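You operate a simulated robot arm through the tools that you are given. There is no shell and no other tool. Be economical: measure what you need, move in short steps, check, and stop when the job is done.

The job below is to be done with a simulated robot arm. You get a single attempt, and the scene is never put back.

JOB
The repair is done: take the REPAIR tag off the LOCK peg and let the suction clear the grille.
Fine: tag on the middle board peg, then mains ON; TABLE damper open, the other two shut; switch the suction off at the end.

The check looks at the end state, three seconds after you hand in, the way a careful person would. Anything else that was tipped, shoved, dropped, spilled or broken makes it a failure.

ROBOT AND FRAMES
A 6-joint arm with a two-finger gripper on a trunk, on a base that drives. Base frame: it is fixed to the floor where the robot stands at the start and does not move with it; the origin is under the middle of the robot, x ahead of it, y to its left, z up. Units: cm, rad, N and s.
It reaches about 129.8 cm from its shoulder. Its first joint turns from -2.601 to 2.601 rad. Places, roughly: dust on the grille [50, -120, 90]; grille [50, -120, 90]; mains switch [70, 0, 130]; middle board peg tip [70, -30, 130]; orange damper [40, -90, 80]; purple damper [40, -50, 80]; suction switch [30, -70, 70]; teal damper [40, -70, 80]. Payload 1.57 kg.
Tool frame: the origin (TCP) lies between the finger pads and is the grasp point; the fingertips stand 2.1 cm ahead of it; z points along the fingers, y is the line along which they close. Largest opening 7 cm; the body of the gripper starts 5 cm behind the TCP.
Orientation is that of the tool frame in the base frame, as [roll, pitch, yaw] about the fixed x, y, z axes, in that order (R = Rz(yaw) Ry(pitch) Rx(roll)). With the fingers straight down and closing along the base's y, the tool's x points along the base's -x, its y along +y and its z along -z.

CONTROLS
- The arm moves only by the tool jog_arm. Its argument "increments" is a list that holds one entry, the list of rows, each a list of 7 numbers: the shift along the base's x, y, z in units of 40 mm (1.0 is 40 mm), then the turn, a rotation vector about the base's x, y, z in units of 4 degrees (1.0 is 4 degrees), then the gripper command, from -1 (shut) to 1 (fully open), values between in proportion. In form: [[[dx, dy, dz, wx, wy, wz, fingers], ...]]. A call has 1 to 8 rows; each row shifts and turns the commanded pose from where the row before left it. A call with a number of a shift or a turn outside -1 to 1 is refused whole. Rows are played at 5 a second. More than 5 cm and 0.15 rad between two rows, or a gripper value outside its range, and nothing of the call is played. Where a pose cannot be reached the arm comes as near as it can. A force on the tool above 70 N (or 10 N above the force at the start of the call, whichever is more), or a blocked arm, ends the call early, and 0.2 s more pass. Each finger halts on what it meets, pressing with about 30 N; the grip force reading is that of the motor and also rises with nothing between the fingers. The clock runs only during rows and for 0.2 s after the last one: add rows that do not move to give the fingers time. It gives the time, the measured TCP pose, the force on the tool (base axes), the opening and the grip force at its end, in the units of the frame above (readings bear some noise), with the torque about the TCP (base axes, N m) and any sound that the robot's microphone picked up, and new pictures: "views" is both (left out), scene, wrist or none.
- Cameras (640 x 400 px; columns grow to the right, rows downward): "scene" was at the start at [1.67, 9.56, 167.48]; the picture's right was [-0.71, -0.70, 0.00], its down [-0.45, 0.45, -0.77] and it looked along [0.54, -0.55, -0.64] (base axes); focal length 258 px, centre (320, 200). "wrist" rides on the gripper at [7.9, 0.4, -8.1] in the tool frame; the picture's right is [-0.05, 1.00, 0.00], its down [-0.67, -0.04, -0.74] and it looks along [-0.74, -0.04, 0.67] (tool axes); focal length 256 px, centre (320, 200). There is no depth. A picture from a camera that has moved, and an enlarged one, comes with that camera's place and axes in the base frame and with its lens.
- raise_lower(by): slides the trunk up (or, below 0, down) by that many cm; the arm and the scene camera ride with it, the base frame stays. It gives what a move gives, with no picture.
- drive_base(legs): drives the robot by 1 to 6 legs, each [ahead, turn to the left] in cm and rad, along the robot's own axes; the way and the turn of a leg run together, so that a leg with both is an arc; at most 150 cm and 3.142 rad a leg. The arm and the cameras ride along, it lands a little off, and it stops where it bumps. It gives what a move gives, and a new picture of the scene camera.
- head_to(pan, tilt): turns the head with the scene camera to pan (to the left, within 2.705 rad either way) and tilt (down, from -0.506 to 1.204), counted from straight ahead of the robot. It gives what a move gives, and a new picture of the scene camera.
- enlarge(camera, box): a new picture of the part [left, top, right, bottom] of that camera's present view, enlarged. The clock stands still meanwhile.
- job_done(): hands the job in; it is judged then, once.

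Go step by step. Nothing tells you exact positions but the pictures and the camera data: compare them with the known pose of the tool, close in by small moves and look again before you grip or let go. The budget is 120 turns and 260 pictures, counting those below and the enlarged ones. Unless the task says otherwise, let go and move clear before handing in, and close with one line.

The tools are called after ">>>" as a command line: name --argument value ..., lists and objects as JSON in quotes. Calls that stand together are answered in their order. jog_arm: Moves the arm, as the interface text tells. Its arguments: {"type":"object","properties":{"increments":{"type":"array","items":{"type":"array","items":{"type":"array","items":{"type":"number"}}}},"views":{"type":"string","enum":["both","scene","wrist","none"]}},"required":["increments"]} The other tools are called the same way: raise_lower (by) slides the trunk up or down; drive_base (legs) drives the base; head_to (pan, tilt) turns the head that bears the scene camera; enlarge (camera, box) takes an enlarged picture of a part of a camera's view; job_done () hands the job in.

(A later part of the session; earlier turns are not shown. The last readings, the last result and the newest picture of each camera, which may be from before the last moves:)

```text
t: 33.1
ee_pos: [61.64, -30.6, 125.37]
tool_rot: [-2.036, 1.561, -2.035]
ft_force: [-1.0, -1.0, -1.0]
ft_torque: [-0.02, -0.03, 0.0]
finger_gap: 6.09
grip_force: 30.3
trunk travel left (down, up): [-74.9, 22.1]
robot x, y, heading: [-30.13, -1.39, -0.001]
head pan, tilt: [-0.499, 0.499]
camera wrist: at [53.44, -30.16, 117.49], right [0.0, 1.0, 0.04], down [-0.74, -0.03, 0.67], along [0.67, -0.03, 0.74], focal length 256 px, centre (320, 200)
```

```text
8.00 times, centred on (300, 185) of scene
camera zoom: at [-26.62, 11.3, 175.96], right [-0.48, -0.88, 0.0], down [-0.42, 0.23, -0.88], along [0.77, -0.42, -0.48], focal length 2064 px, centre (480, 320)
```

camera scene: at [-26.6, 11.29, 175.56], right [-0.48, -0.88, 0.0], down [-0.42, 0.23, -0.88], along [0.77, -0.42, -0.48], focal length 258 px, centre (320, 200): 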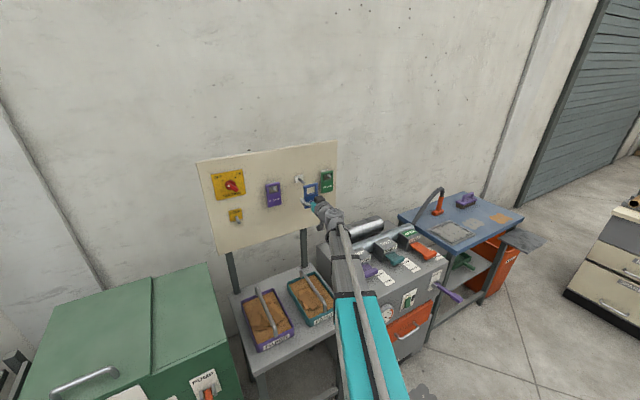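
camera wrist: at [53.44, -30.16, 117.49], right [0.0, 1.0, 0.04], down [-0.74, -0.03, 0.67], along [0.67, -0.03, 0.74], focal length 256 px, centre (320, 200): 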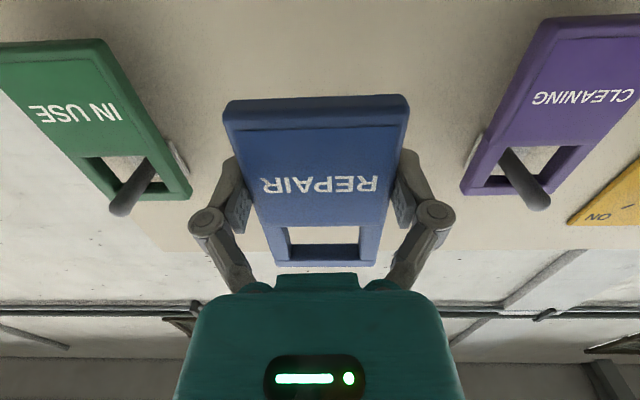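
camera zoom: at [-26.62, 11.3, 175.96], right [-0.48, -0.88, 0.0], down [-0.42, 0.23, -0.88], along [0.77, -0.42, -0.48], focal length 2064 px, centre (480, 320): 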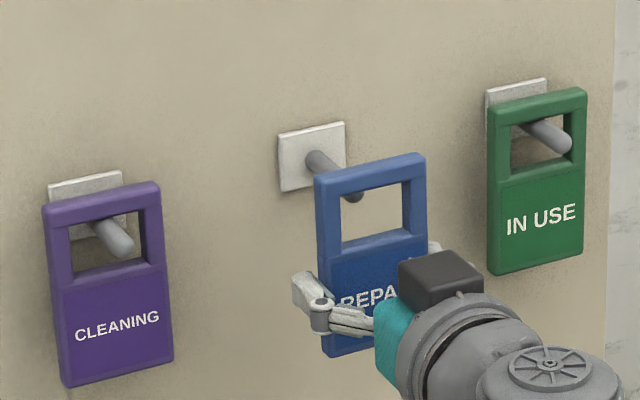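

Peg is inside the window's outline; tag should shift 0.3 cm to +y. I shift and advance 2.5 cm, watching force.

>>> jog_arm --increments '[[[0, 0.08, 0, 0, 0, 0, -0.3], [0.3, 0, 0, 0, 0, 0, -0.3], [0.3, 0, 0, 0, 0, 0, -0.3]]]' --views "wrist"

>>> enlarge --camera "scene" --box '[260, 160, 340, 210]'

```text
t: 33.9
ee_pos: [63.95, -30.11, 125.26]
tool_rot: [-2.019, 1.56, -2.018]
ft_force: [-0.5, 0.3, -1.3]
ft_torque: [0.04, 0.03, -0.02]
finger_gap: 6.05
grip_force: 30.6
trunk travel left (down, up): [-74.9, 22.1]
robot x, y, heading: [-30.51, -1.44, -0.002]
head pan, tilt: [-0.499, 0.499]
camera wrist: at [55.78, -29.77, 117.49], right [0.0, 1.0, 0.04], down [-0.74, -0.03, 0.67], along [0.67, -0.03, 0.74], focal length 256 px, centre (320, 200)
```

wrist: 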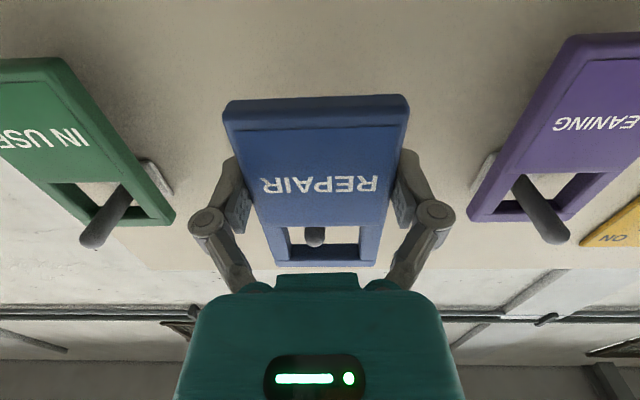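

```text
8.00 times, centred on (300, 185) of scene
camera zoom: at [-26.64, 11.3, 175.96], right [-0.48, -0.88, 0.0], down [-0.42, 0.23, -0.88], along [0.77, -0.42, -0.48], focal length 2064 px, centre (480, 320)
```

zoom: 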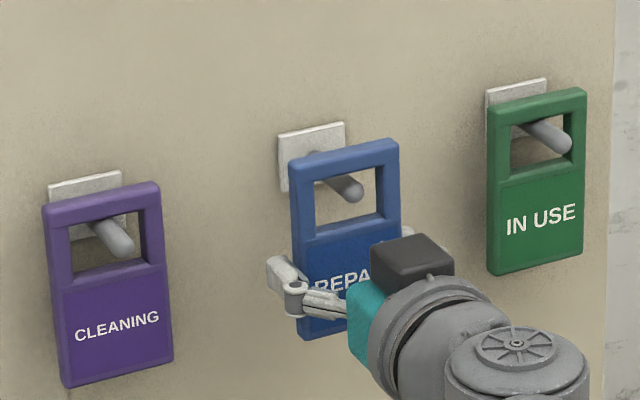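

The peg is centred in the window. I advance another 2.4 cm.

>>> jog_arm --increments '[[[0.3, 0, 0, 0, 0, 0, -0.3], [0.3, 0, 0, 0, 0, 0, -0.3], [0, 0, 0, 0, 0, 0, -0.3]]]' --views "wrist"

>>> enlarge --camera "scene" --box '[260, 160, 340, 210]'

```text
t: 34.7
ee_pos: [66.34, -30.12, 125.36]
tool_rot: [-1.967, 1.561, -1.971]
ft_force: [-0.4, 0.1, -0.3]
ft_torque: [-0.01, 0.01, -0.01]
finger_gap: 6.04
grip_force: 30.0
trunk travel left (down, up): [-74.9, 22.1]
robot x, y, heading: [-30.08, -1.4, -0.001]
head pan, tilt: [-0.499, 0.499]
camera wrist: at [58.2, -29.76, 117.51], right [0.0, 1.0, 0.04], down [-0.74, -0.03, 0.67], along [0.67, -0.03, 0.74], focal length 256 px, centre (320, 200)
```

wrist: 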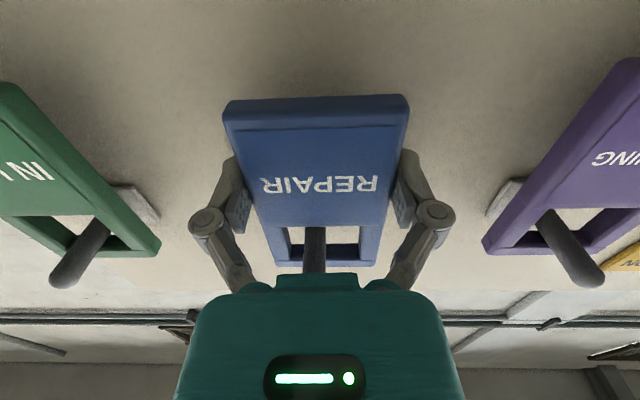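

```text
8.00 times, centred on (300, 185) of scene
camera zoom: at [-26.66, 11.3, 175.96], right [-0.48, -0.88, 0.0], down [-0.42, 0.23, -0.88], along [0.77, -0.42, -0.48], focal length 2064 px, centre (480, 320)
```

zoom: 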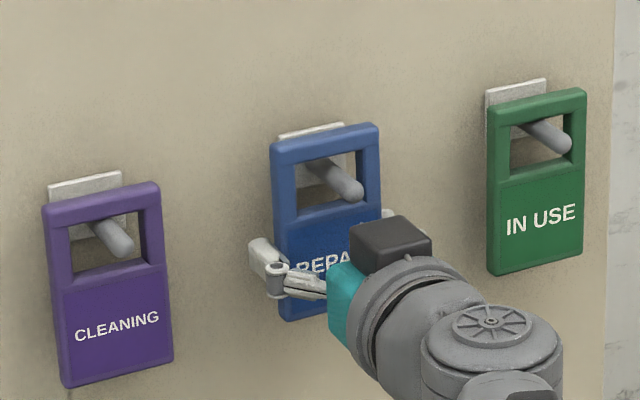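

Well onto the peg. I lower with the trunk until the top bar rests on the peg.

>>> raise_lower --by -1.0

>>> enlarge --camera "scene" --box '[260, 160, 340, 210]'

```text
t: 35.3
ee_pos: [66.24, -30.08, 124.53]
tool_rot: [-1.834, 1.563, -1.836]
ft_force: [2.7, -0.7, 16.4]
ft_torque: [-0.01, 0.11, 0.0]
finger_gap: 6.07
grip_force: 30.4
trunk travel left (down, up): [-73.9, 23.1]
robot x, y, heading: [-30.2, -1.01, -0.004]
head pan, tilt: [-0.499, 0.499]
```

```text
8.00 times, centred on (300, 185) of scene
camera zoom: at [-26.87, 11.36, 174.99], right [-0.48, -0.88, 0.0], down [-0.42, 0.23, -0.88], along [0.77, -0.42, -0.48], focal length 2064 px, centre (480, 320)
```

zoom: 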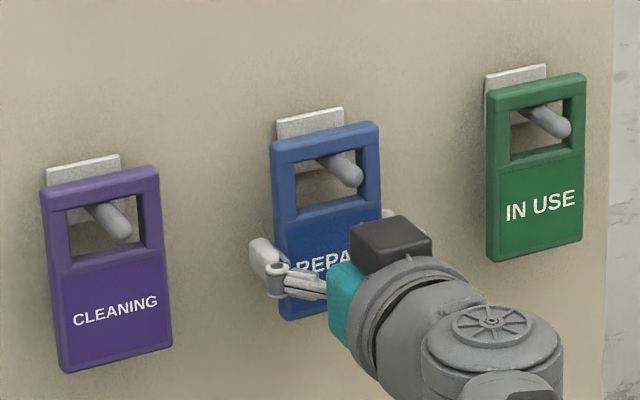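

It rests on the peg (16 N). I relieve slightly and open the fingers.

>>> raise_lower --by 0.2

>>> jog_arm --increments '[[[0, 0, 0, 0, 0, 0, 0.8], [0, 0, 0, 0, 0, 0, 1], [0, 0, 0, 0, 0, 0, 1]]]' --views "wrist"

>>> enlarge --camera "scene" --box '[260, 160, 340, 210]'

```text
t: 35.8
ee_pos: [66.32, -30.15, 124.5]
tool_rot: [-1.968, 1.56, -1.97]
ft_force: [0.2, 0.4, -0.9]
ft_torque: [0.01, 0.01, 0.02]
finger_gap: 6.08
grip_force: 29.6
trunk travel left (down, up): [-74.1, 22.9]
robot x, y, heading: [-30.6, -1.26, -0.0]
head pan, tilt: [-0.499, 0.499]
```

```text
t: 36.6
ee_pos: [66.33, -30.17, 124.56]
tool_rot: [-1.971, 1.563, -1.971]
ft_force: [-0.1, -0.1, 0.2]
ft_torque: [-0.03, -0.01, 0.0]
finger_gap: 6.99
grip_force: 0.1
trunk travel left (down, up): [-74.1, 22.9]
robot x, y, heading: [-30.67, -1.47, -0.002]
head pan, tilt: [-0.499, 0.499]
camera wrist: at [58.19, -29.77, 116.71], right [0.0, 1.0, 0.04], down [-0.74, -0.03, 0.67], along [0.67, -0.03, 0.74], focal length 256 px, centre (320, 200)
```

wrist: 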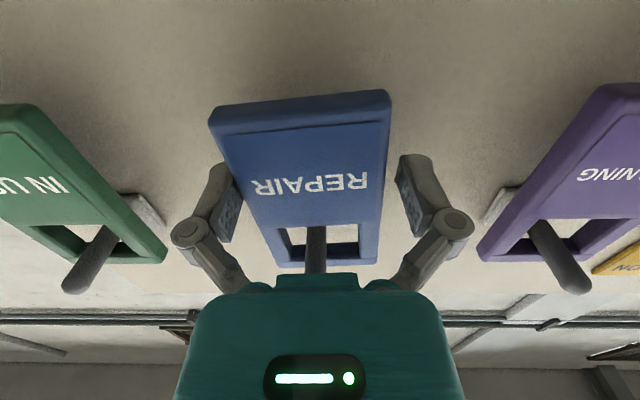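

```text
8.00 times, centred on (300, 185) of scene
camera zoom: at [-26.66, 11.3, 175.16], right [-0.48, -0.88, 0.0], down [-0.42, 0.23, -0.88], along [0.77, -0.42, -0.48], focal length 2064 px, centre (480, 320)
```

zoom: 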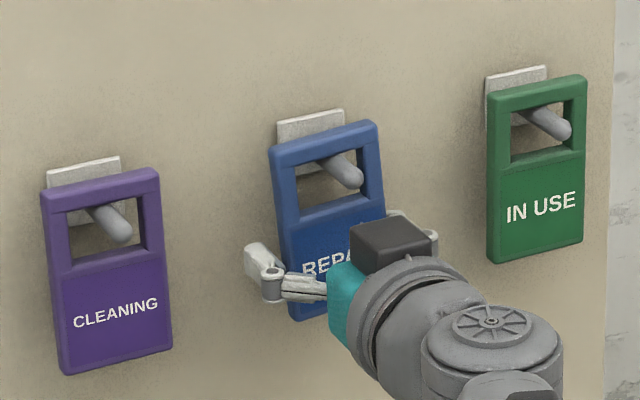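

The tag hangs, leaning slightly on the -y finger; I shift 0.4 cm to free it and back out.

>>> jog_arm --increments '[[[0, -0.1, 0, 0, 0, 0, 1], [0, 0, 0, 0, 0, 0, 1], [-0.3, 0, 0, 0, 0, 0, 1], [-0.4, 0, 0, 0, 0, 0, 1], [-0.8, 0, 0, 0, 0, 0, 1], [-0.8, 0, 0, 0, 0, 0, 1]]]'

>>> enlarge --camera "scene" --box '[200, 150, 340, 250]'

```text
t: 38.0
ee_pos: [57.07, -30.52, 124.4]
tool_rot: [-1.892, 1.562, -1.894]
ft_force: [0.4, 0.6, 0.2]
ft_torque: [0.0, -0.01, -0.03]
finger_gap: 6.97
grip_force: 0.2
trunk travel left (down, up): [-74.1, 22.9]
robot x, y, heading: [-29.86, -1.13, -0.004]
head pan, tilt: [-0.499, 0.499]
camera scene: at [-26.71, 11.32, 175.17], right [-0.48, -0.88, 0.0], down [-0.42, 0.23, -0.88], along [0.77, -0.42, -0.48], focal length 258 px, centre (320, 200)
camera wrist: at [48.95, -30.1, 116.75], right [0.0, 1.0, 0.04], down [-0.74, -0.03, 0.67], along [0.67, -0.03, 0.74], focal length 256 px, centre (320, 200)
```

scene: 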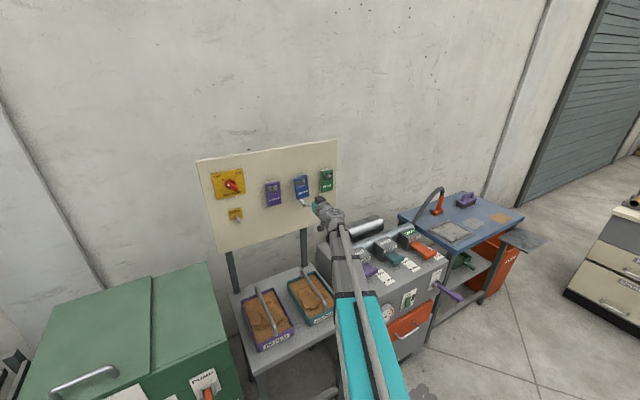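
wrist: 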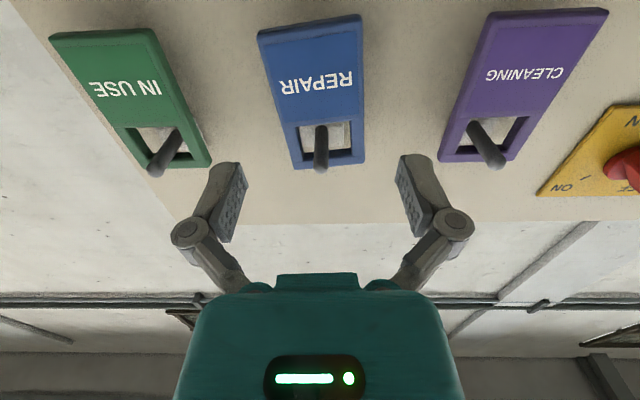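

```text
4.00 times, centred on (270, 200) of scene
camera zoom: at [-26.71, 11.32, 175.17], right [-0.48, -0.88, 0.0], down [-0.42, 0.23, -0.88], along [0.77, -0.42, -0.48], focal length 1032 px, centre (520, 200)
```

zoom: 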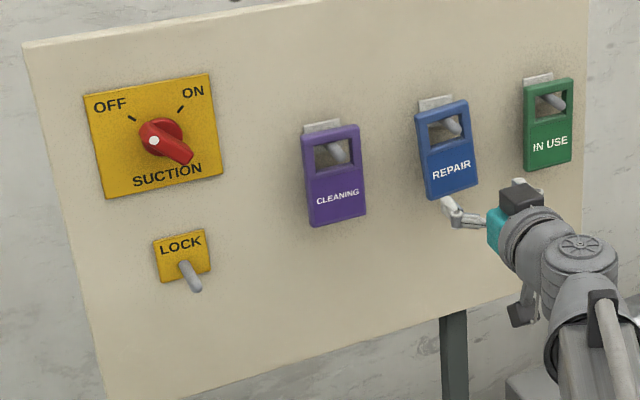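

The tag hangs properly on the middle peg. Next the mains knob (dot now toward OFF, needs a quarter turn clockwise): I move across in front of it while rolling the gripper -45°.

>>> jog_arm --increments '[[[-0.3, 0.9, 0, -1, 0, 0, 1], [0, 0.9, 0, -1, 0, 0, 1], [0, 0.9, 0, -1, 0, 0, 1], [0, 0.9, 0, -1, 0, 0, 1], [0, 0.9, 0, -1, 0, 0, 1], [0, 0.9, 0, -1, 0, 0, 1], [0, 0.9, 0, -1, 0, 0, 1], [0, 0.95, 0, -1, 0, 0, 1]]]' --views "none"

>>> raise_lower --by 8.5

>>> jog_arm --increments '[[[0, 0, 0, -1, 0, 0, 1], [0, 0, 0, -1, 0, 0, 1], [0, 0, 0, -1, 0, 0, 1]]]'

>>> enlarge --camera "scene" --box '[200, 150, 280, 210]'

```text
t: 39.8
ee_pos: [55.99, -2.04, 124.44]
tool_rot: [-1.578, 1.017, -1.582]
ft_force: [0.1, -0.6, -0.3]
ft_torque: [0.02, 0.01, 0.02]
finger_gap: 7.0
grip_force: 0.0
out of reach, approached as far as the arm can: row 8
trunk travel left (down, up): [-74.1, 22.9]
robot x, y, heading: [-30.7, -0.84, -0.007]
head pan, tilt: [-0.499, 0.499]
```

```text
t: 41.0
ee_pos: [56.15, -2.2, 133.08]
tool_rot: [-1.582, 1.016, -1.583]
ft_force: [0.1, -0.3, -0.3]
ft_torque: [0.0, -0.01, 0.02]
finger_gap: 7.02
grip_force: 0.0
trunk travel left (down, up): [-82.6, 14.4]
robot x, y, heading: [-30.47, -1.28, -0.004]
head pan, tilt: [-0.499, 0.499]
```

```text
t: 41.8
ee_pos: [55.96, -2.19, 133.0]
tool_rot: [-1.579, 0.806, -1.581]
ft_force: [0.3, 0.0, -0.8]
ft_torque: [-0.03, -0.01, -0.03]
finger_gap: 7.0
grip_force: 0.1
trunk travel left (down, up): [-82.6, 14.4]
robot x, y, heading: [-30.18, -1.19, -0.004]
head pan, tilt: [-0.499, 0.499]
camera scene: at [-26.67, 11.31, 183.66], right [-0.48, -0.88, 0.0], down [-0.42, 0.23, -0.88], along [0.77, -0.42, -0.48], focal length 258 px, centre (320, 200)
camera wrist: at [47.86, -7.29, 127.13], right [0.0, 0.76, -0.65], down [-0.74, 0.44, 0.51], along [0.67, 0.48, 0.56], focal length 256 px, centre (320, 200)
```

scene: 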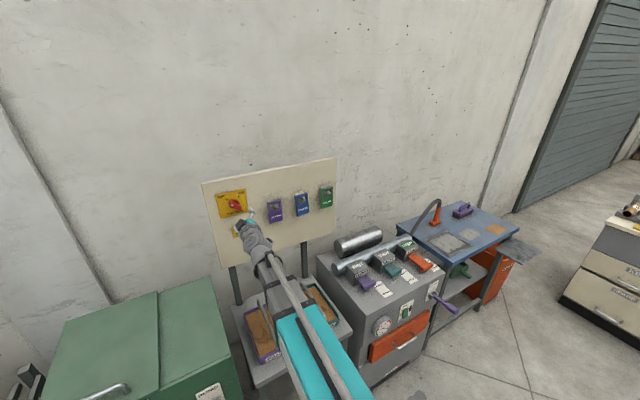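
wrist: 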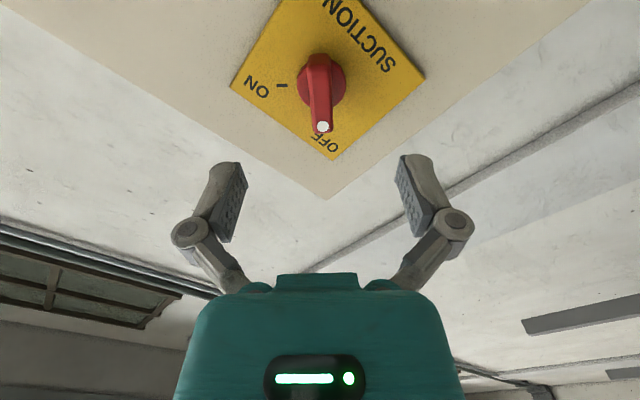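

```text
6.67 times, centred on (240, 180) of scene
camera zoom: at [-26.67, 11.31, 183.66], right [-0.48, -0.88, 0.0], down [-0.42, 0.23, -0.88], along [0.77, -0.42, -0.48], focal length 1720 px, centre (853, 333)
```

zoom: 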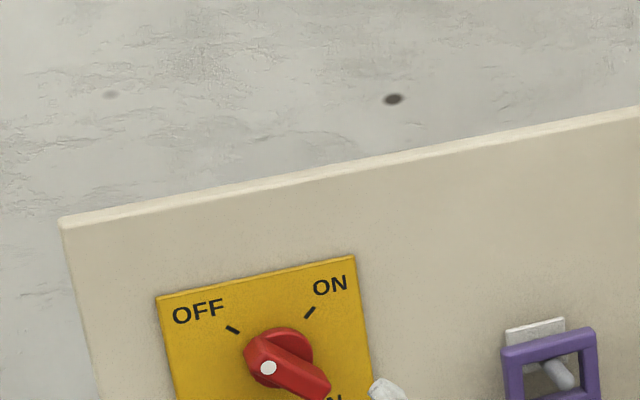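

The gripper roll matches the bar. The knob center is ≈(67,-1.4,133.6), its front face at x≈64.5. I center and approach.

>>> jog_arm --increments '[[[0.4, 0.1, 0.08, 0, 0, 0, 1], [0.6, 0.1, 0.07, 0, 0, 0, 1], [0.5, 0, 0, 0, 0, 0, 1]]]'

>>> enlarge --camera "wrist" --box '[220, 60, 420, 260]'

>>> enlarge --camera "scene" --box '[200, 180, 280, 240]'

```text
t: 42.6
ee_pos: [61.03, -1.56, 132.96]
tool_rot: [-1.577, 0.805, -1.577]
ft_force: [-0.2, 0.6, -0.6]
ft_torque: [-0.02, 0.0, 0.01]
finger_gap: 6.97
grip_force: 0.1
out of reach, approached as far as the arm can: row 2
trunk travel left (down, up): [-82.6, 14.4]
robot x, y, heading: [-30.1, -1.42, 0.001]
head pan, tilt: [-0.499, 0.499]
camera scene: at [-26.63, 11.31, 183.66], right [-0.48, -0.88, 0.0], down [-0.42, 0.23, -0.88], along [0.77, -0.42, -0.48], focal length 258 px, centre (320, 200)
camera wrist: at [52.87, -6.72, 127.11], right [0.0, 0.76, -0.65], down [-0.74, 0.44, 0.51], along [0.67, 0.48, 0.56], focal length 256 px, centre (320, 200)
```

scene: 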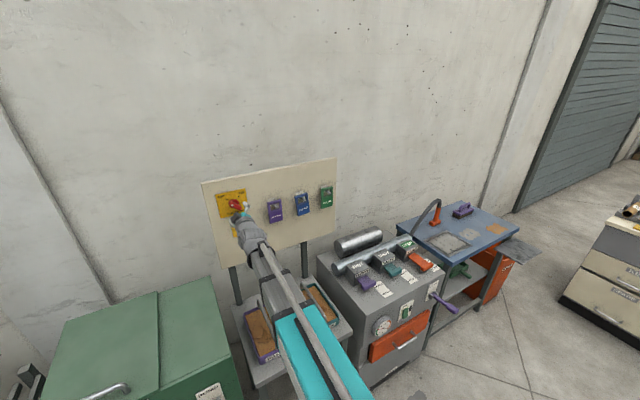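
wrist: 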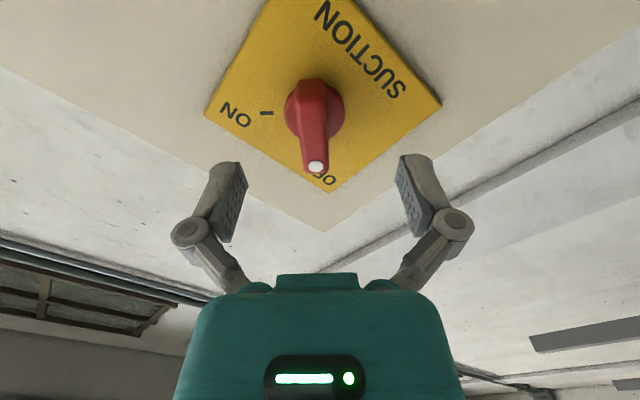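

```text
2.00 times, centred on (320, 160) of wrist
camera zoom: at [52.87, -6.72, 127.11], right [0.0, 0.76, -0.65], down [-0.74, 0.44, 0.51], along [0.67, 0.48, 0.56], focal length 512 px, centre (320, 280)
```

zoom: 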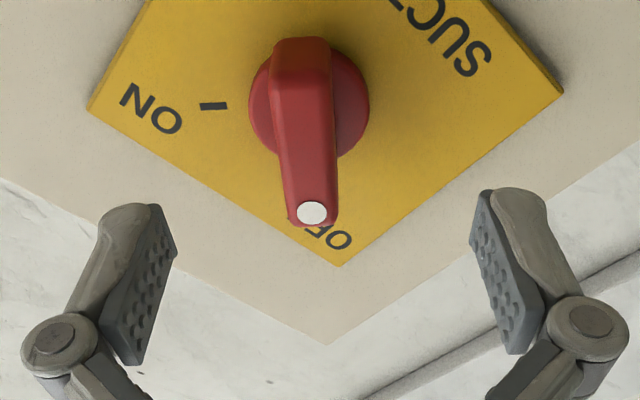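

```text
6.67 times, centred on (240, 210) of scene
camera zoom: at [-26.63, 11.31, 183.66], right [-0.48, -0.88, 0.0], down [-0.42, 0.23, -0.88], along [0.77, -0.42, -0.48], focal length 1720 px, centre (853, 133)
```

zoom: 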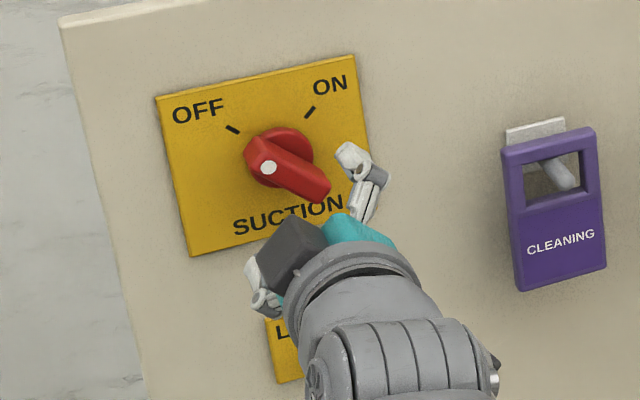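

I raise 0.6 cm by trunk and go in, pads straddling the bar.

>>> raise_lower --by 0.6

>>> jog_arm --increments '[[[0.4, 0, 0, 0, 0, 0, 1], [0.4, 0, 0, 0, 0, 0, 1], [0.3, 0, 0, 0, 0, 0, 1]]]' --views "wrist"

>>> enlarge --camera "scene" --box '[200, 180, 280, 240]'

```text
t: 43.1
ee_pos: [60.97, -1.55, 133.58]
tool_rot: [-1.576, 0.808, -1.577]
ft_force: [-0.7, 0.3, 0.8]
ft_torque: [0.01, 0.02, -0.03]
finger_gap: 7.02
grip_force: 0.1
trunk travel left (down, up): [-83.2, 13.8]
robot x, y, heading: [-29.94, -1.48, 0.0]
head pan, tilt: [-0.499, 0.499]
```

```text
t: 43.9
ee_pos: [65.42, -1.58, 133.55]
tool_rot: [-1.577, 0.807, -1.578]
ft_force: [-0.2, 0.2, -0.7]
ft_torque: [0.02, 0.01, 0.01]
finger_gap: 7.0
grip_force: 0.0
trunk travel left (down, up): [-83.2, 13.8]
robot x, y, heading: [-30.21, -1.3, -0.004]
head pan, tilt: [-0.499, 0.499]
camera wrist: at [57.21, -6.66, 127.71], right [0.0, 0.76, -0.65], down [-0.74, 0.44, 0.51], along [0.67, 0.48, 0.56], focal length 256 px, centre (320, 200)
```

wrist: 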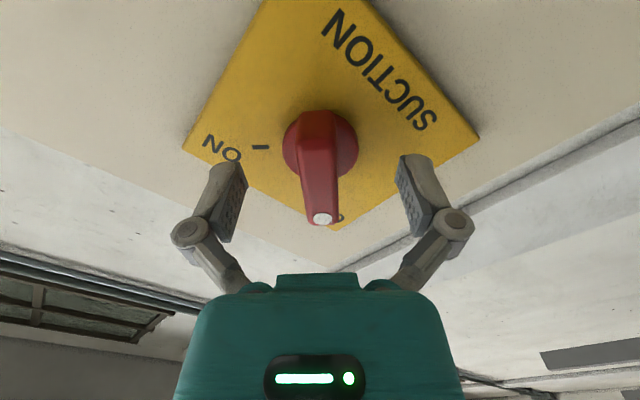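

```text
6.67 times, centred on (240, 210) of scene
camera zoom: at [-26.64, 11.31, 184.26], right [-0.48, -0.88, 0.0], down [-0.42, 0.23, -0.88], along [0.77, -0.42, -0.48], focal length 1720 px, centre (853, 133)
```

zoom: 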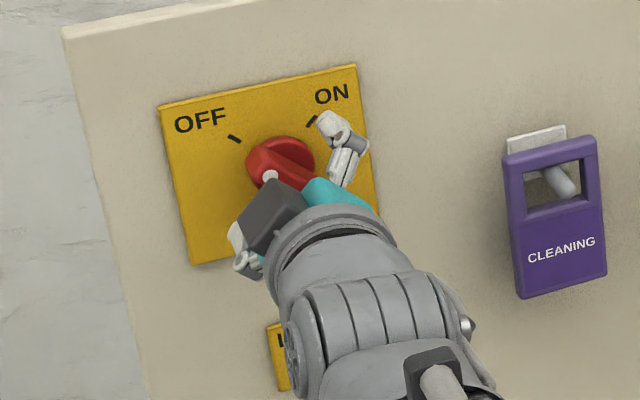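

Bar is centred between the pads. I close on it.

>>> jog_arm --increments '[[[0, 0, 0, 0, 0, 0, 0], [0, 0, 0, 0, 0, 0, -1], [0, 0, 0, 0, 0, 0, -1], [0, 0, 0, 0, 0, 0, -1], [0, 0, 0, 0, 0, 0, -1]]]' --views "wrist"

```text
t: 45.1
ee_pos: [65.04, -1.34, 133.7]
tool_rot: [-1.577, 0.804, -1.577]
ft_force: [-16.2, 5.9, -10.1]
ft_torque: [0.02, -0.31, 0.63]
finger_gap: 1.59
grip_force: 31.9
trunk travel left (down, up): [-83.2, 13.8]
robot x, y, heading: [-30.65, -1.36, -0.003]
head pan, tilt: [-0.499, 0.499]
camera wrist: at [56.97, -6.57, 127.8], right [0.0, 0.76, -0.65], down [-0.74, 0.44, 0.51], along [0.67, 0.49, 0.56], focal length 256 px, centre (320, 200)
```

wrist: 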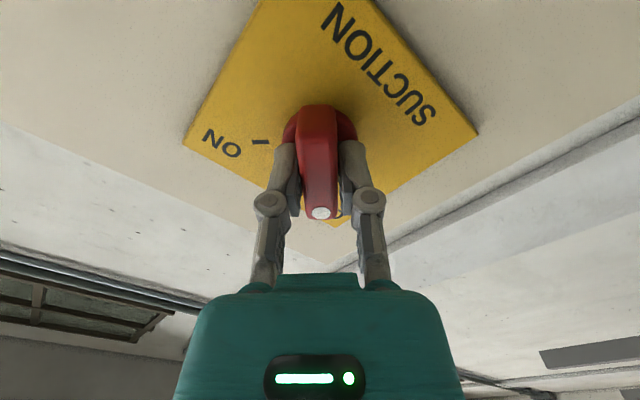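

Gripped (gap 1.59). I relieve the slight side load and begin turning clockwise.

>>> jog_arm --increments '[[[-0.08, 0.03, -0.03, 0, 0, 0, -1], [0, 0, 0, 1, 0, 0, -1], [0, 0, 0, 1, 0, 0, -1], [0, 0, 0, 1, 0, 0, -1]]]' --views "wrist"

```text
t: 46.1
ee_pos: [65.05, -1.45, 133.65]
tool_rot: [-1.576, 1.015, -1.576]
ft_force: [15.1, 0.6, 21.8]
ft_torque: [-0.05, -0.15, -0.14]
finger_gap: 1.57
grip_force: 32.2
trunk travel left (down, up): [-83.2, 13.8]
robot x, y, heading: [-30.76, -1.39, -0.004]
head pan, tilt: [-0.499, 0.499]
camera wrist: at [56.97, -5.23, 126.85], right [0.0, 0.88, -0.48], down [-0.74, 0.32, 0.59], along [0.67, 0.36, 0.65], focal length 256 px, centre (320, 200)
```

wrist: 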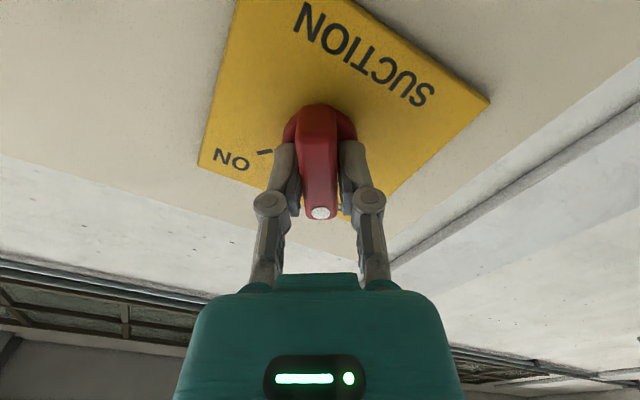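

It turns. I continue, correcting slightly upward.

>>> jog_arm --increments '[[[0.03, 0, 0.04, 1, 0, 0, -1], [0, 0, 0, 1, 0, 0, -1], [0, 0, 0, 1, 0, 0, -1], [0, 0, 0, 1, 0, 0, -1], [0, 0, 0, 1, 0, 0, -1], [0, 0, 0, 1, 0, 0, -1]]]' --views "wrist"

```text
t: 47.5
ee_pos: [65.06, -1.53, 133.65]
tool_rot: [-1.594, 1.437, -1.593]
ft_force: [8.9, -5.2, 20.0]
ft_torque: [-0.05, 0.05, -0.12]
finger_gap: 1.59
grip_force: 32.0
trunk travel left (down, up): [-83.2, 13.8]
robot x, y, heading: [-29.88, -1.29, -0.0]
head pan, tilt: [-0.499, 0.499]
camera wrist: at [56.95, -2.16, 125.9], right [0.0, 1.0, -0.08], down [-0.74, 0.06, 0.67], along [0.67, 0.06, 0.74], focal length 256 px, centre (320, 200)
```

wrist: 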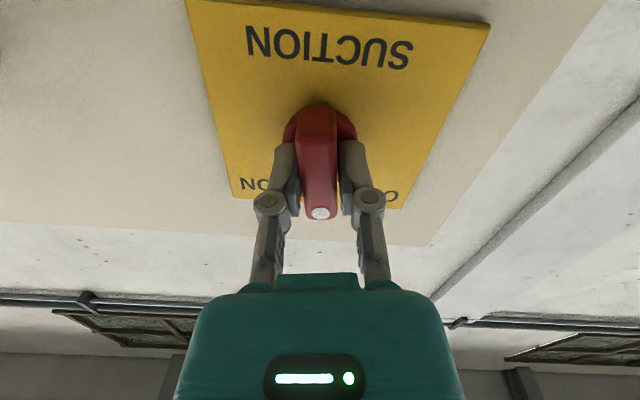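

The bar is upright now; I continue toward ON.

>>> jog_arm --increments '[[[0, 0, 0.03, 1, 0, 0, -1], [0, 0, 0, 1, 0, 0, -1], [0, 0, 0, 1, 0, 0, -1], [0, 0, 0, 1, 0, 0, -1], [0, 0, 0, 1, 0, 0, -1], [0, 0, 0, 1, 0, 0, -1], [0, 0, 0, 1, 0, 0, -1]]]' --views "wrist"

```text
t: 49.1
ee_pos: [65.02, -1.66, 133.64]
tool_rot: [1.576, 1.217, 1.579]
ft_force: [-4.5, -10.5, -0.5]
ft_torque: [-0.04, 0.76, 0.11]
finger_gap: 1.61
grip_force: 32.2
trunk travel left (down, up): [-83.2, 13.8]
robot x, y, heading: [-30.39, -1.29, -0.003]
head pan, tilt: [-0.499, 0.499]
camera wrist: at [56.95, 1.52, 126.49], right [0.0, 0.92, 0.4], down [-0.74, -0.27, 0.61], along [0.67, -0.29, 0.68], focal length 256 px, centre (320, 200)
```

wrist: 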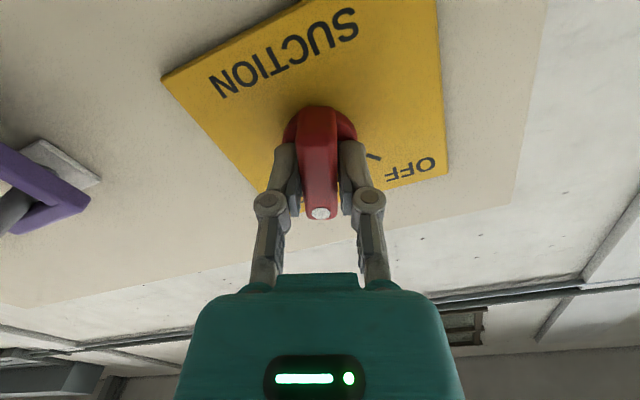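

About 20° past vertical; another ~26° to go.

>>> jog_arm --increments '[[[0, -0.02, 0, 1, 0, 0, -1], [0, 0, 0, 1, 0, 0, -1], [0, 0, 0, 1, 0, 0, -1], [0, 0, 0, 1, 0, 0, -1], [0, 0, 0, 1, 0, 0, -1], [0, 0, 0, 1, 0, 0, -1]]]'

>>> enlarge --camera "scene" --box '[200, 180, 280, 240]'

```text
t: 50.5
ee_pos: [65.24, -1.73, 133.72]
tool_rot: [1.573, 0.796, 1.574]
ft_force: [-21.6, -8.9, -28.6]
ft_torque: [-0.07, 0.57, -0.16]
finger_gap: 1.6
grip_force: 32.1
trunk travel left (down, up): [-83.2, 13.8]
robot x, y, heading: [-30.49, -1.14, -0.004]
head pan, tilt: [-0.499, 0.499]
camera scene: at [-26.63, 11.14, 184.26], right [-0.48, -0.88, 0.0], down [-0.42, 0.23, -0.88], along [0.77, -0.42, -0.48], focal length 258 px, centre (320, 200)
camera wrist: at [56.98, 4.14, 128.37], right [0.0, 0.68, 0.74], down [-0.74, -0.49, 0.45], along [0.67, -0.55, 0.5], focal length 256 px, centre (320, 200)
```

scene: 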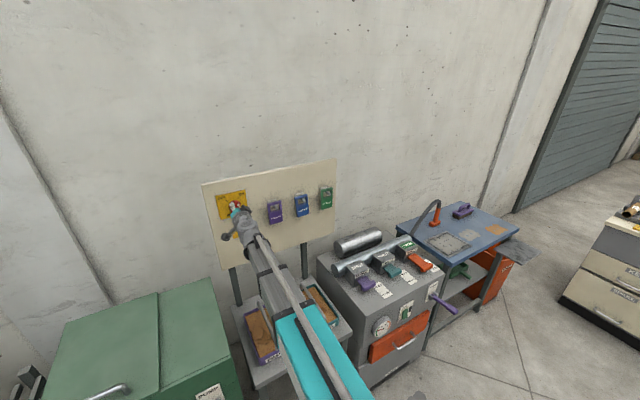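
wrist: 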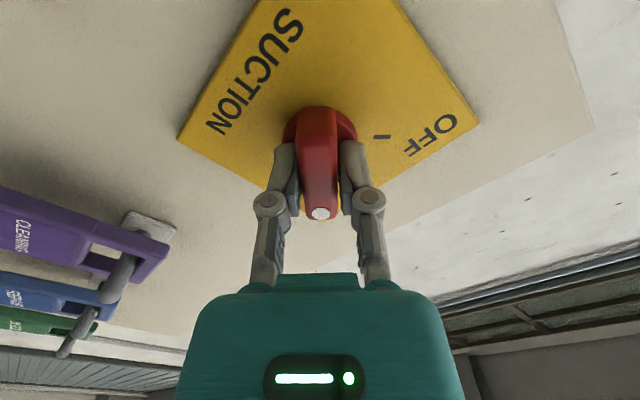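

```text
6.67 times, centred on (240, 210) of scene
camera zoom: at [-26.63, 11.14, 184.26], right [-0.48, -0.88, 0.0], down [-0.42, 0.23, -0.88], along [0.77, -0.42, -0.48], focal length 1720 px, centre (853, 133)
```

zoom: 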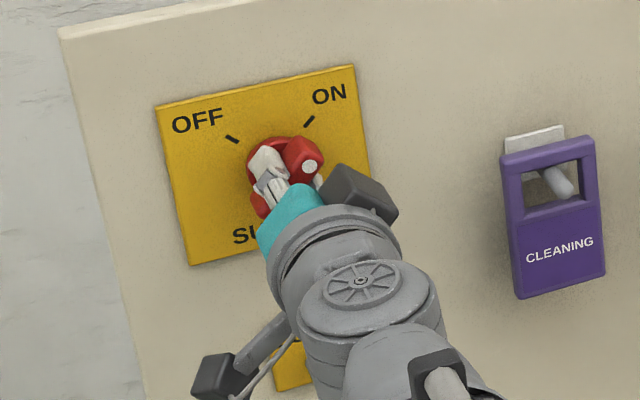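

At 45°. I give one more small turn to make sure it's at the stop, then open and withdraw.

>>> jog_arm --increments '[[[-0.05, 0, -0.05, 0.7, 0, 0, -1], [0, 0, 0, 0, 0, 0, -1]]]' --views "none"

>>> jog_arm --increments '[[[0, 0, 0, 0, 0, 0, 0], [0, 0, 0, 0, 0, 0, 0.6], [-0.1, 0, 0, 0, 0, 0, 1], [-0.5, 0, 0, 0, 0, 0, 1], [-0.8, 0, 0, 0, 0, 0, 1], [-0.8, 0, 0, 0, 0, 0, 1]]]' --views "wrist"

>>> enlarge --camera "scene" --box '[200, 180, 280, 240]'

```text
t: 51.1
ee_pos: [65.23, -1.69, 133.61]
tool_rot: [1.575, 0.75, 1.577]
ft_force: [5.5, -10.2, 5.5]
ft_torque: [-0.62, 0.18, 0.05]
finger_gap: 1.64
grip_force: 32.3
trunk travel left (down, up): [-83.2, 13.8]
robot x, y, heading: [-30.12, -0.99, 0.001]
head pan, tilt: [-0.499, 0.499]
```

```text
t: 52.5
ee_pos: [56.04, -1.45, 133.72]
tool_rot: [1.576, 0.751, 1.578]
ft_force: [-0.3, 0.2, -0.2]
ft_torque: [-0.03, 0.01, 0.0]
finger_gap: 7.02
grip_force: 0.0
trunk travel left (down, up): [-83.2, 13.8]
robot x, y, heading: [-30.62, -1.49, -0.002]
head pan, tilt: [-0.499, 0.499]
camera wrist: at [47.9, 4.57, 128.69], right [0.0, 0.64, 0.77], down [-0.74, -0.51, 0.43], along [0.67, -0.57, 0.48], focal length 256 px, centre (320, 200)
```

wrist: 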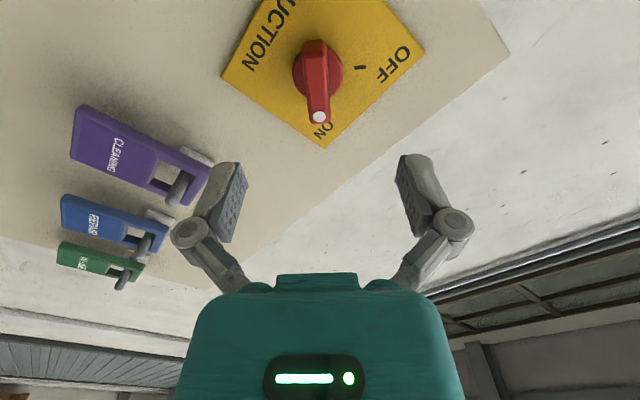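

```text
6.67 times, centred on (240, 210) of scene
camera zoom: at [-26.73, 11.3, 184.27], right [-0.48, -0.88, 0.0], down [-0.42, 0.23, -0.88], along [0.77, -0.42, -0.48], focal length 1720 px, centre (853, 133)
```

zoom: 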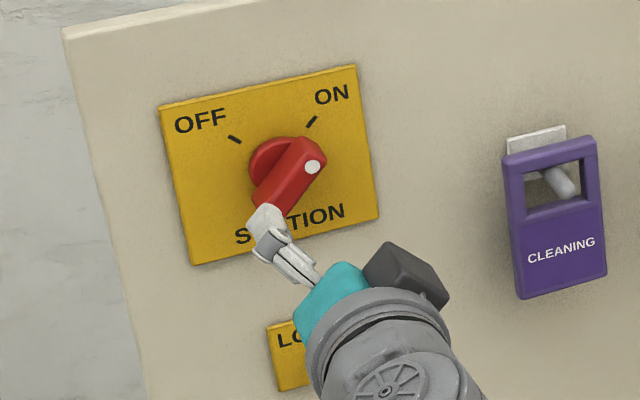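

The mains is ON (stop torque felt, dot at ON). Now I unroll the gripper and look at the damper cabinet.

>>> jog_arm --increments '[[[-0.3, 0, 0, -1, 0, 0, 1], [0, -0.5, 0, -1, 0, 0, 1], [0, -0.8, 0, -1, 0, 0, 1], [0, -0.8, 0, -1, 0, 0, 1], [0, -0.8, 0, -1, 0, 0, 1], [0, -0.8, 0, -1, 0, 0, 1], [0, -0.8, 0, -1, 0, 0, 1], [0, -0.8, 0, -1, 0, 0, 1]]]' --views "none"

>>> jog_arm --increments '[[[0, -0.8, 0, -1, 0, 0, 1], [0, -0.8, 0, -1, 0, 0, 1], [0, -0.8, 0, -1, 0, 0, 1], [0, -0.8, 0, -0.7, 0, 0, 1], [0, -0.6, 0, 0, 1, 0, 1], [0, 0, 0, 0, 1, 0, 1], [0, 0, 0, 0, 1, 0, 1], [0, 0, 0, 0, 1, 0, 1]]]' --views "none"

>>> head_to --pan -0.8 --tilt 0.75

```text
t: 54.3
ee_pos: [54.96, -22.83, 133.68]
tool_rot: [1.59, 1.311, 1.594]
ft_force: [-0.3, 0.2, 0.8]
ft_torque: [0.01, 0.03, 0.01]
finger_gap: 7.01
grip_force: 0.1
trunk travel left (down, up): [-83.2, 13.8]
robot x, y, heading: [-30.34, -1.23, -0.001]
head pan, tilt: [-0.499, 0.499]
```

```text
t: 56.1
ee_pos: [54.94, -37.96, 128.38]
tool_rot: [3.124, 1.286, 3.128]
ft_force: [-0.7, -0.1, 0.1]
ft_torque: [0.02, 0.0, 0.01]
finger_gap: 7.0
grip_force: 0.1
out of reach, approached as far as the arm can: row 5, 6, 7, 8
trunk travel left (down, up): [-83.2, 13.8]
robot x, y, heading: [-29.93, -1.18, -0.001]
head pan, tilt: [-0.499, 0.499]
```

```text
t: 56.9
ee_pos: [54.99, -37.92, 128.58]
tool_rot: [3.129, 1.288, 3.129]
ft_force: [0.0, -0.5, -0.1]
ft_torque: [-0.02, -0.01, 0.01]
finger_gap: 6.97
grip_force: 0.0
trunk travel left (down, up): [-83.2, 13.8]
robot x, y, heading: [-30.15, -1.26, -0.0]
head pan, tilt: [-0.799, 0.75]
camera scene: at [-28.87, 9.72, 182.07], right [-0.72, -0.7, 0.0], down [-0.47, 0.49, -0.73], along [0.51, -0.53, -0.68], focal length 258 px, centre (320, 200)
```

scene: 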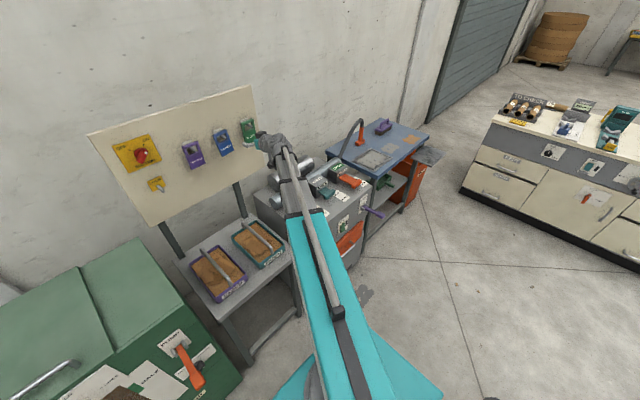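

I move the arm over toward the cabinet, high up, tipping the fingers downward.

>>> jog_arm --increments '[[[-0.8, 0, 0, 0, 0, 0, 1], [-0.8, -0.4, 0, 0, 0, 0, 1], [-0.6, -0.8, 0, 0, 1, 0, 1], [-0.4, -0.8, 0, 0, 1, 0, 1], [-0.3, -0.8, 0, 0, 1, 0, 1], [-0.3, -0.8, 0, 0, 1, 0, 1], [-0.3, -0.8, 0, 0, 1, 0, 1], [-0.3, -0.8, 0, 0, 1, 0, 1]]]' --views "none"

>>> jog_arm --increments '[[[-0.3, -0.5, -0.3, 0, 1, 0, 1], [-0.3, -0.5, -0.3, 0, 1, 0, 1], [-0.3, 0, -0.3, 0, 1, 0, 1], [0, 0, -0.3, 0, 1, 0, 1], [0, 0, -0.3, 0, 1, 0, 1], [0, 0, -0.3, 0, 1, 0, 1], [0, 0, -0.3, 0, 1, 0, 1], [0, 0, -0.3, 0, 1, 0, 1]]]'

```text
t: 58.7
ee_pos: [39.66, -58.74, 121.64]
tool_rot: [3.136, 0.868, 3.135]
ft_force: [0.5, -0.1, 0.0]
ft_torque: [-0.01, -0.01, 0.0]
finger_gap: 7.0
grip_force: 0.1
out of reach, approached as far as the arm can: row 3, 4, 5, 6, 7, 8
trunk travel left (down, up): [-83.2, 13.8]
robot x, y, heading: [-30.52, -1.33, 0.002]
head pan, tilt: [-0.799, 0.75]
```

```text
t: 60.5
ee_pos: [36.14, -62.63, 115.99]
tool_rot: [3.138, 0.309, 3.138]
ft_force: [-0.5, -0.4, -1.0]
ft_torque: [-0.02, 0.02, 0.02]
finger_gap: 6.99
grip_force: 0.0
out of reach, approached as far as the arm can: row 2, 3, 4, 5, 6, 7, 8
trunk travel left (down, up): [-83.2, 13.8]
robot x, y, heading: [-30.12, -1.41, -0.0]
head pan, tilt: [-0.799, 0.75]
camera scene: at [-28.87, 9.71, 182.07], right [-0.72, -0.7, 0.0], down [-0.47, 0.49, -0.73], along [0.51, -0.53, -0.68], focal length 258 px, centre (320, 200)
camera wrist: at [26.19, -62.28, 121.38], right [0.05, 1.0, 0.02], down [0.41, -0.04, 0.91], along [0.91, -0.04, -0.41], focal length 256 px, centre (320, 200)
```

scene: 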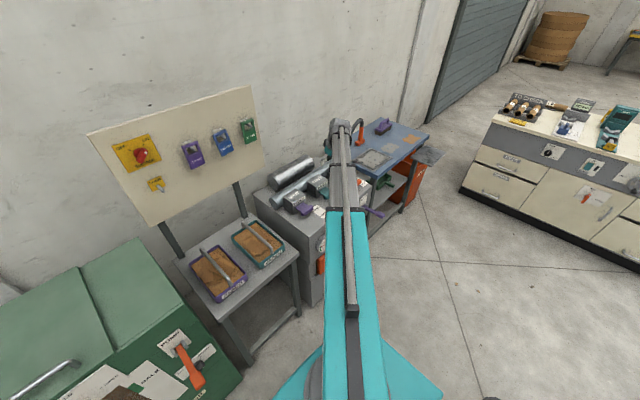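
wrist: 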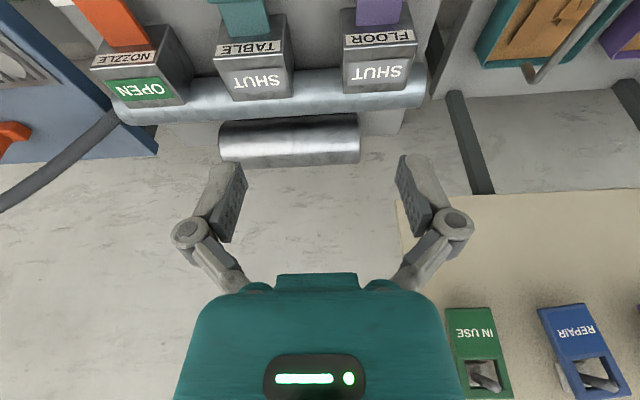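

Boxes: TABLE handle block ≈(43.5,-72.4,84.7), NOZZLE block ≈(38.5,-90.5,84.7). I lower the trunk 15 cm and finish tipping the fingers down.

>>> raise_lower --by -15

>>> jog_arm --increments '[[[0, -0.8, 0, 0, 1, 0, 1], [0, -0.8, 0, 0, 1, 0, 1], [0, -0.8, 0, 0, 1, 0, 1], [0, 0, 0, 0, 1, 0, 1], [0, 0, 0, 0, 0.4, 0, 1]]]'

```text
t: 62.3
ee_pos: [36.15, -62.61, 100.96]
tool_rot: [3.138, 0.308, 3.137]
ft_force: [-0.3, -0.7, 0.4]
ft_torque: [-0.01, 0.01, -0.01]
finger_gap: 6.98
grip_force: 0.0
trunk travel left (down, up): [-68.2, 28.8]
robot x, y, heading: [-30.53, -1.15, 0.0]
head pan, tilt: [-0.799, 0.75]
```

```text
t: 63.5
ee_pos: [36.12, -72.33, 100.1]
tool_rot: [3.141, -0.001, 3.138]
ft_force: [-0.9, 0.5, 0.1]
ft_torque: [-0.02, 0.05, 0.02]
finger_gap: 6.98
grip_force: 0.0
out of reach, approached as far as the arm can: row 1, 3
trunk travel left (down, up): [-68.2, 28.8]
robot x, y, heading: [-30.28, -1.19, -0.006]
head pan, tilt: [-0.799, 0.75]
camera scene: at [-28.88, 9.74, 167.07], right [-0.72, -0.7, 0.0], down [-0.47, 0.49, -0.73], along [0.51, -0.53, -0.68], focal length 258 px, centre (320, 200)
camera wrist: at [28.2, -71.94, 108.3], right [0.06, 1.0, 0.0], down [0.67, -0.04, 0.75], along [0.74, -0.04, -0.67], focal length 256 px, centre (320, 200)
```

scene: 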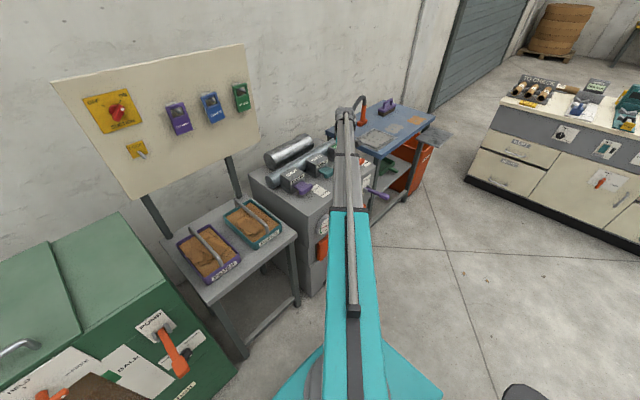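
wrist: 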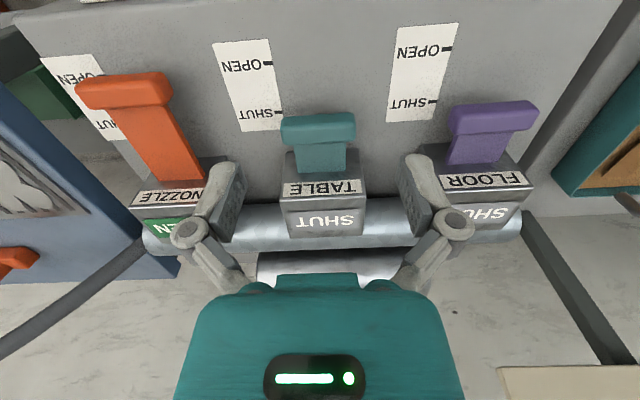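

Clear view: the TABLE block is ~7.5 cm wide (too wide to grip), but its blade behind it is ~5 cm. I'll straddle the blade behind the block and pull. I move above that spot.

>>> jog_arm --increments '[[[0.7, 0, -0.2, 0, 0, 0, 1], [0.7, -0.08, -0.4, 0, 0, 0, 1], [0.7, -0.09, -0.6, 0, 0, 0, 1], [0.55, 0, -0.6, 0, 0, 0, 1]]]'

>>> enlarge --camera "scene" --box '[260, 90, 400, 210]'

```text
t: 64.5
ee_pos: [46.88, -73.01, 100.07]
tool_rot: [3.141, 0.002, 3.137]
ft_force: [0.4, 0.3, 0.1]
ft_torque: [-0.03, 0.02, 0.0]
finger_gap: 6.99
grip_force: 0.1
out of reach, approached as far as the arm can: row 1, 2, 3, 4
trunk travel left (down, up): [-68.2, 28.8]
robot x, y, heading: [-30.52, -1.22, 0.0]
head pan, tilt: [-0.799, 0.75]
camera scene: at [-28.85, 9.71, 167.07], right [-0.72, -0.7, 0.0], down [-0.47, 0.49, -0.73], along [0.51, -0.53, -0.68], focal length 258 px, centre (320, 200)
camera wrist: at [38.89, -72.55, 108.26], right [0.06, 1.0, 0.0], down [0.66, -0.04, 0.75], along [0.74, -0.04, -0.67], focal length 256 px, centre (320, 200)
```

scene: 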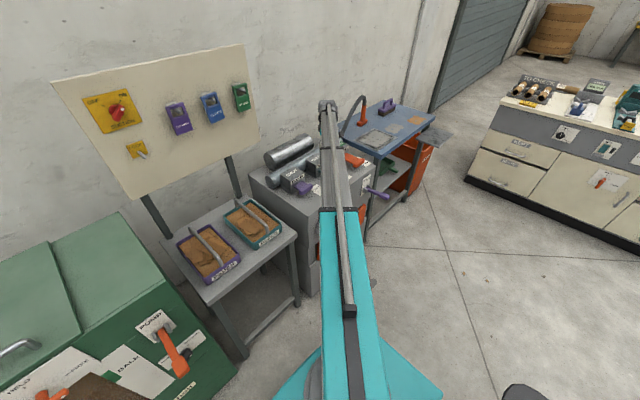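
wrist: 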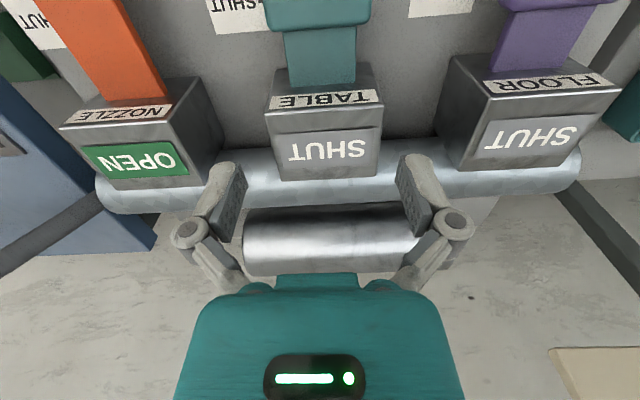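

```text
3.33 times, centred on (330, 150) of scene
camera zoom: at [-28.85, 9.71, 167.07], right [-0.72, -0.7, 0.0], down [-0.47, 0.49, -0.73], along [0.51, -0.53, -0.68], focal length 860 px, centre (287, 367)
```

zoom: 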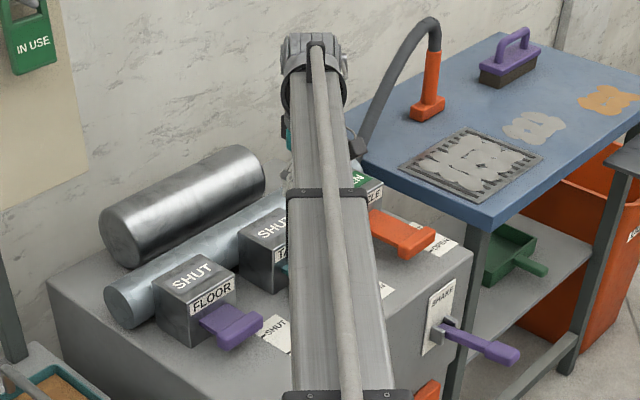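

The arm can't fold lower, so I descend with the trunk: first 9 cm.

>>> raise_lower --by -9

>>> enlarge --camera "wrist" --box '[120, 0, 520, 260]'

```text
t: 65.7
ee_pos: [46.62, -72.97, 91.12]
tool_rot: [3.14, 0.002, 3.139]
ft_force: [-0.1, 0.5, 0.4]
ft_torque: [0.0, -0.02, -0.02]
finger_gap: 7.0
grip_force: 0.0
trunk travel left (down, up): [-59.2, 37.8]
robot x, y, heading: [-30.18, -1.29, 0.002]
head pan, tilt: [-0.799, 0.75]
```

```text
1.54 times, centred on (320, 130) of wrist
camera zoom: at [38.81, -72.55, 99.29], right [0.06, 1.0, 0.0], down [0.66, -0.04, 0.75], along [0.75, -0.04, -0.67], focal length 394 px, centre (320, 308)
```

zoom: 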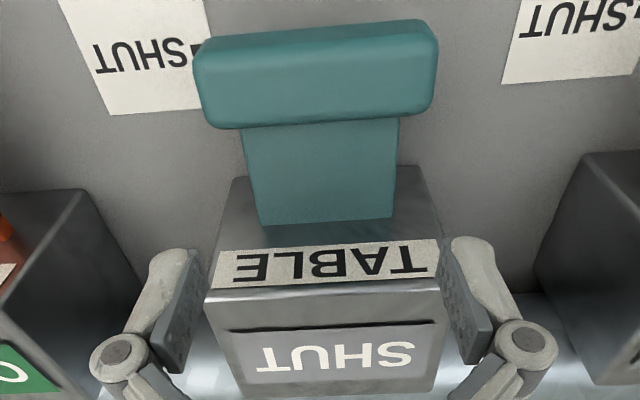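

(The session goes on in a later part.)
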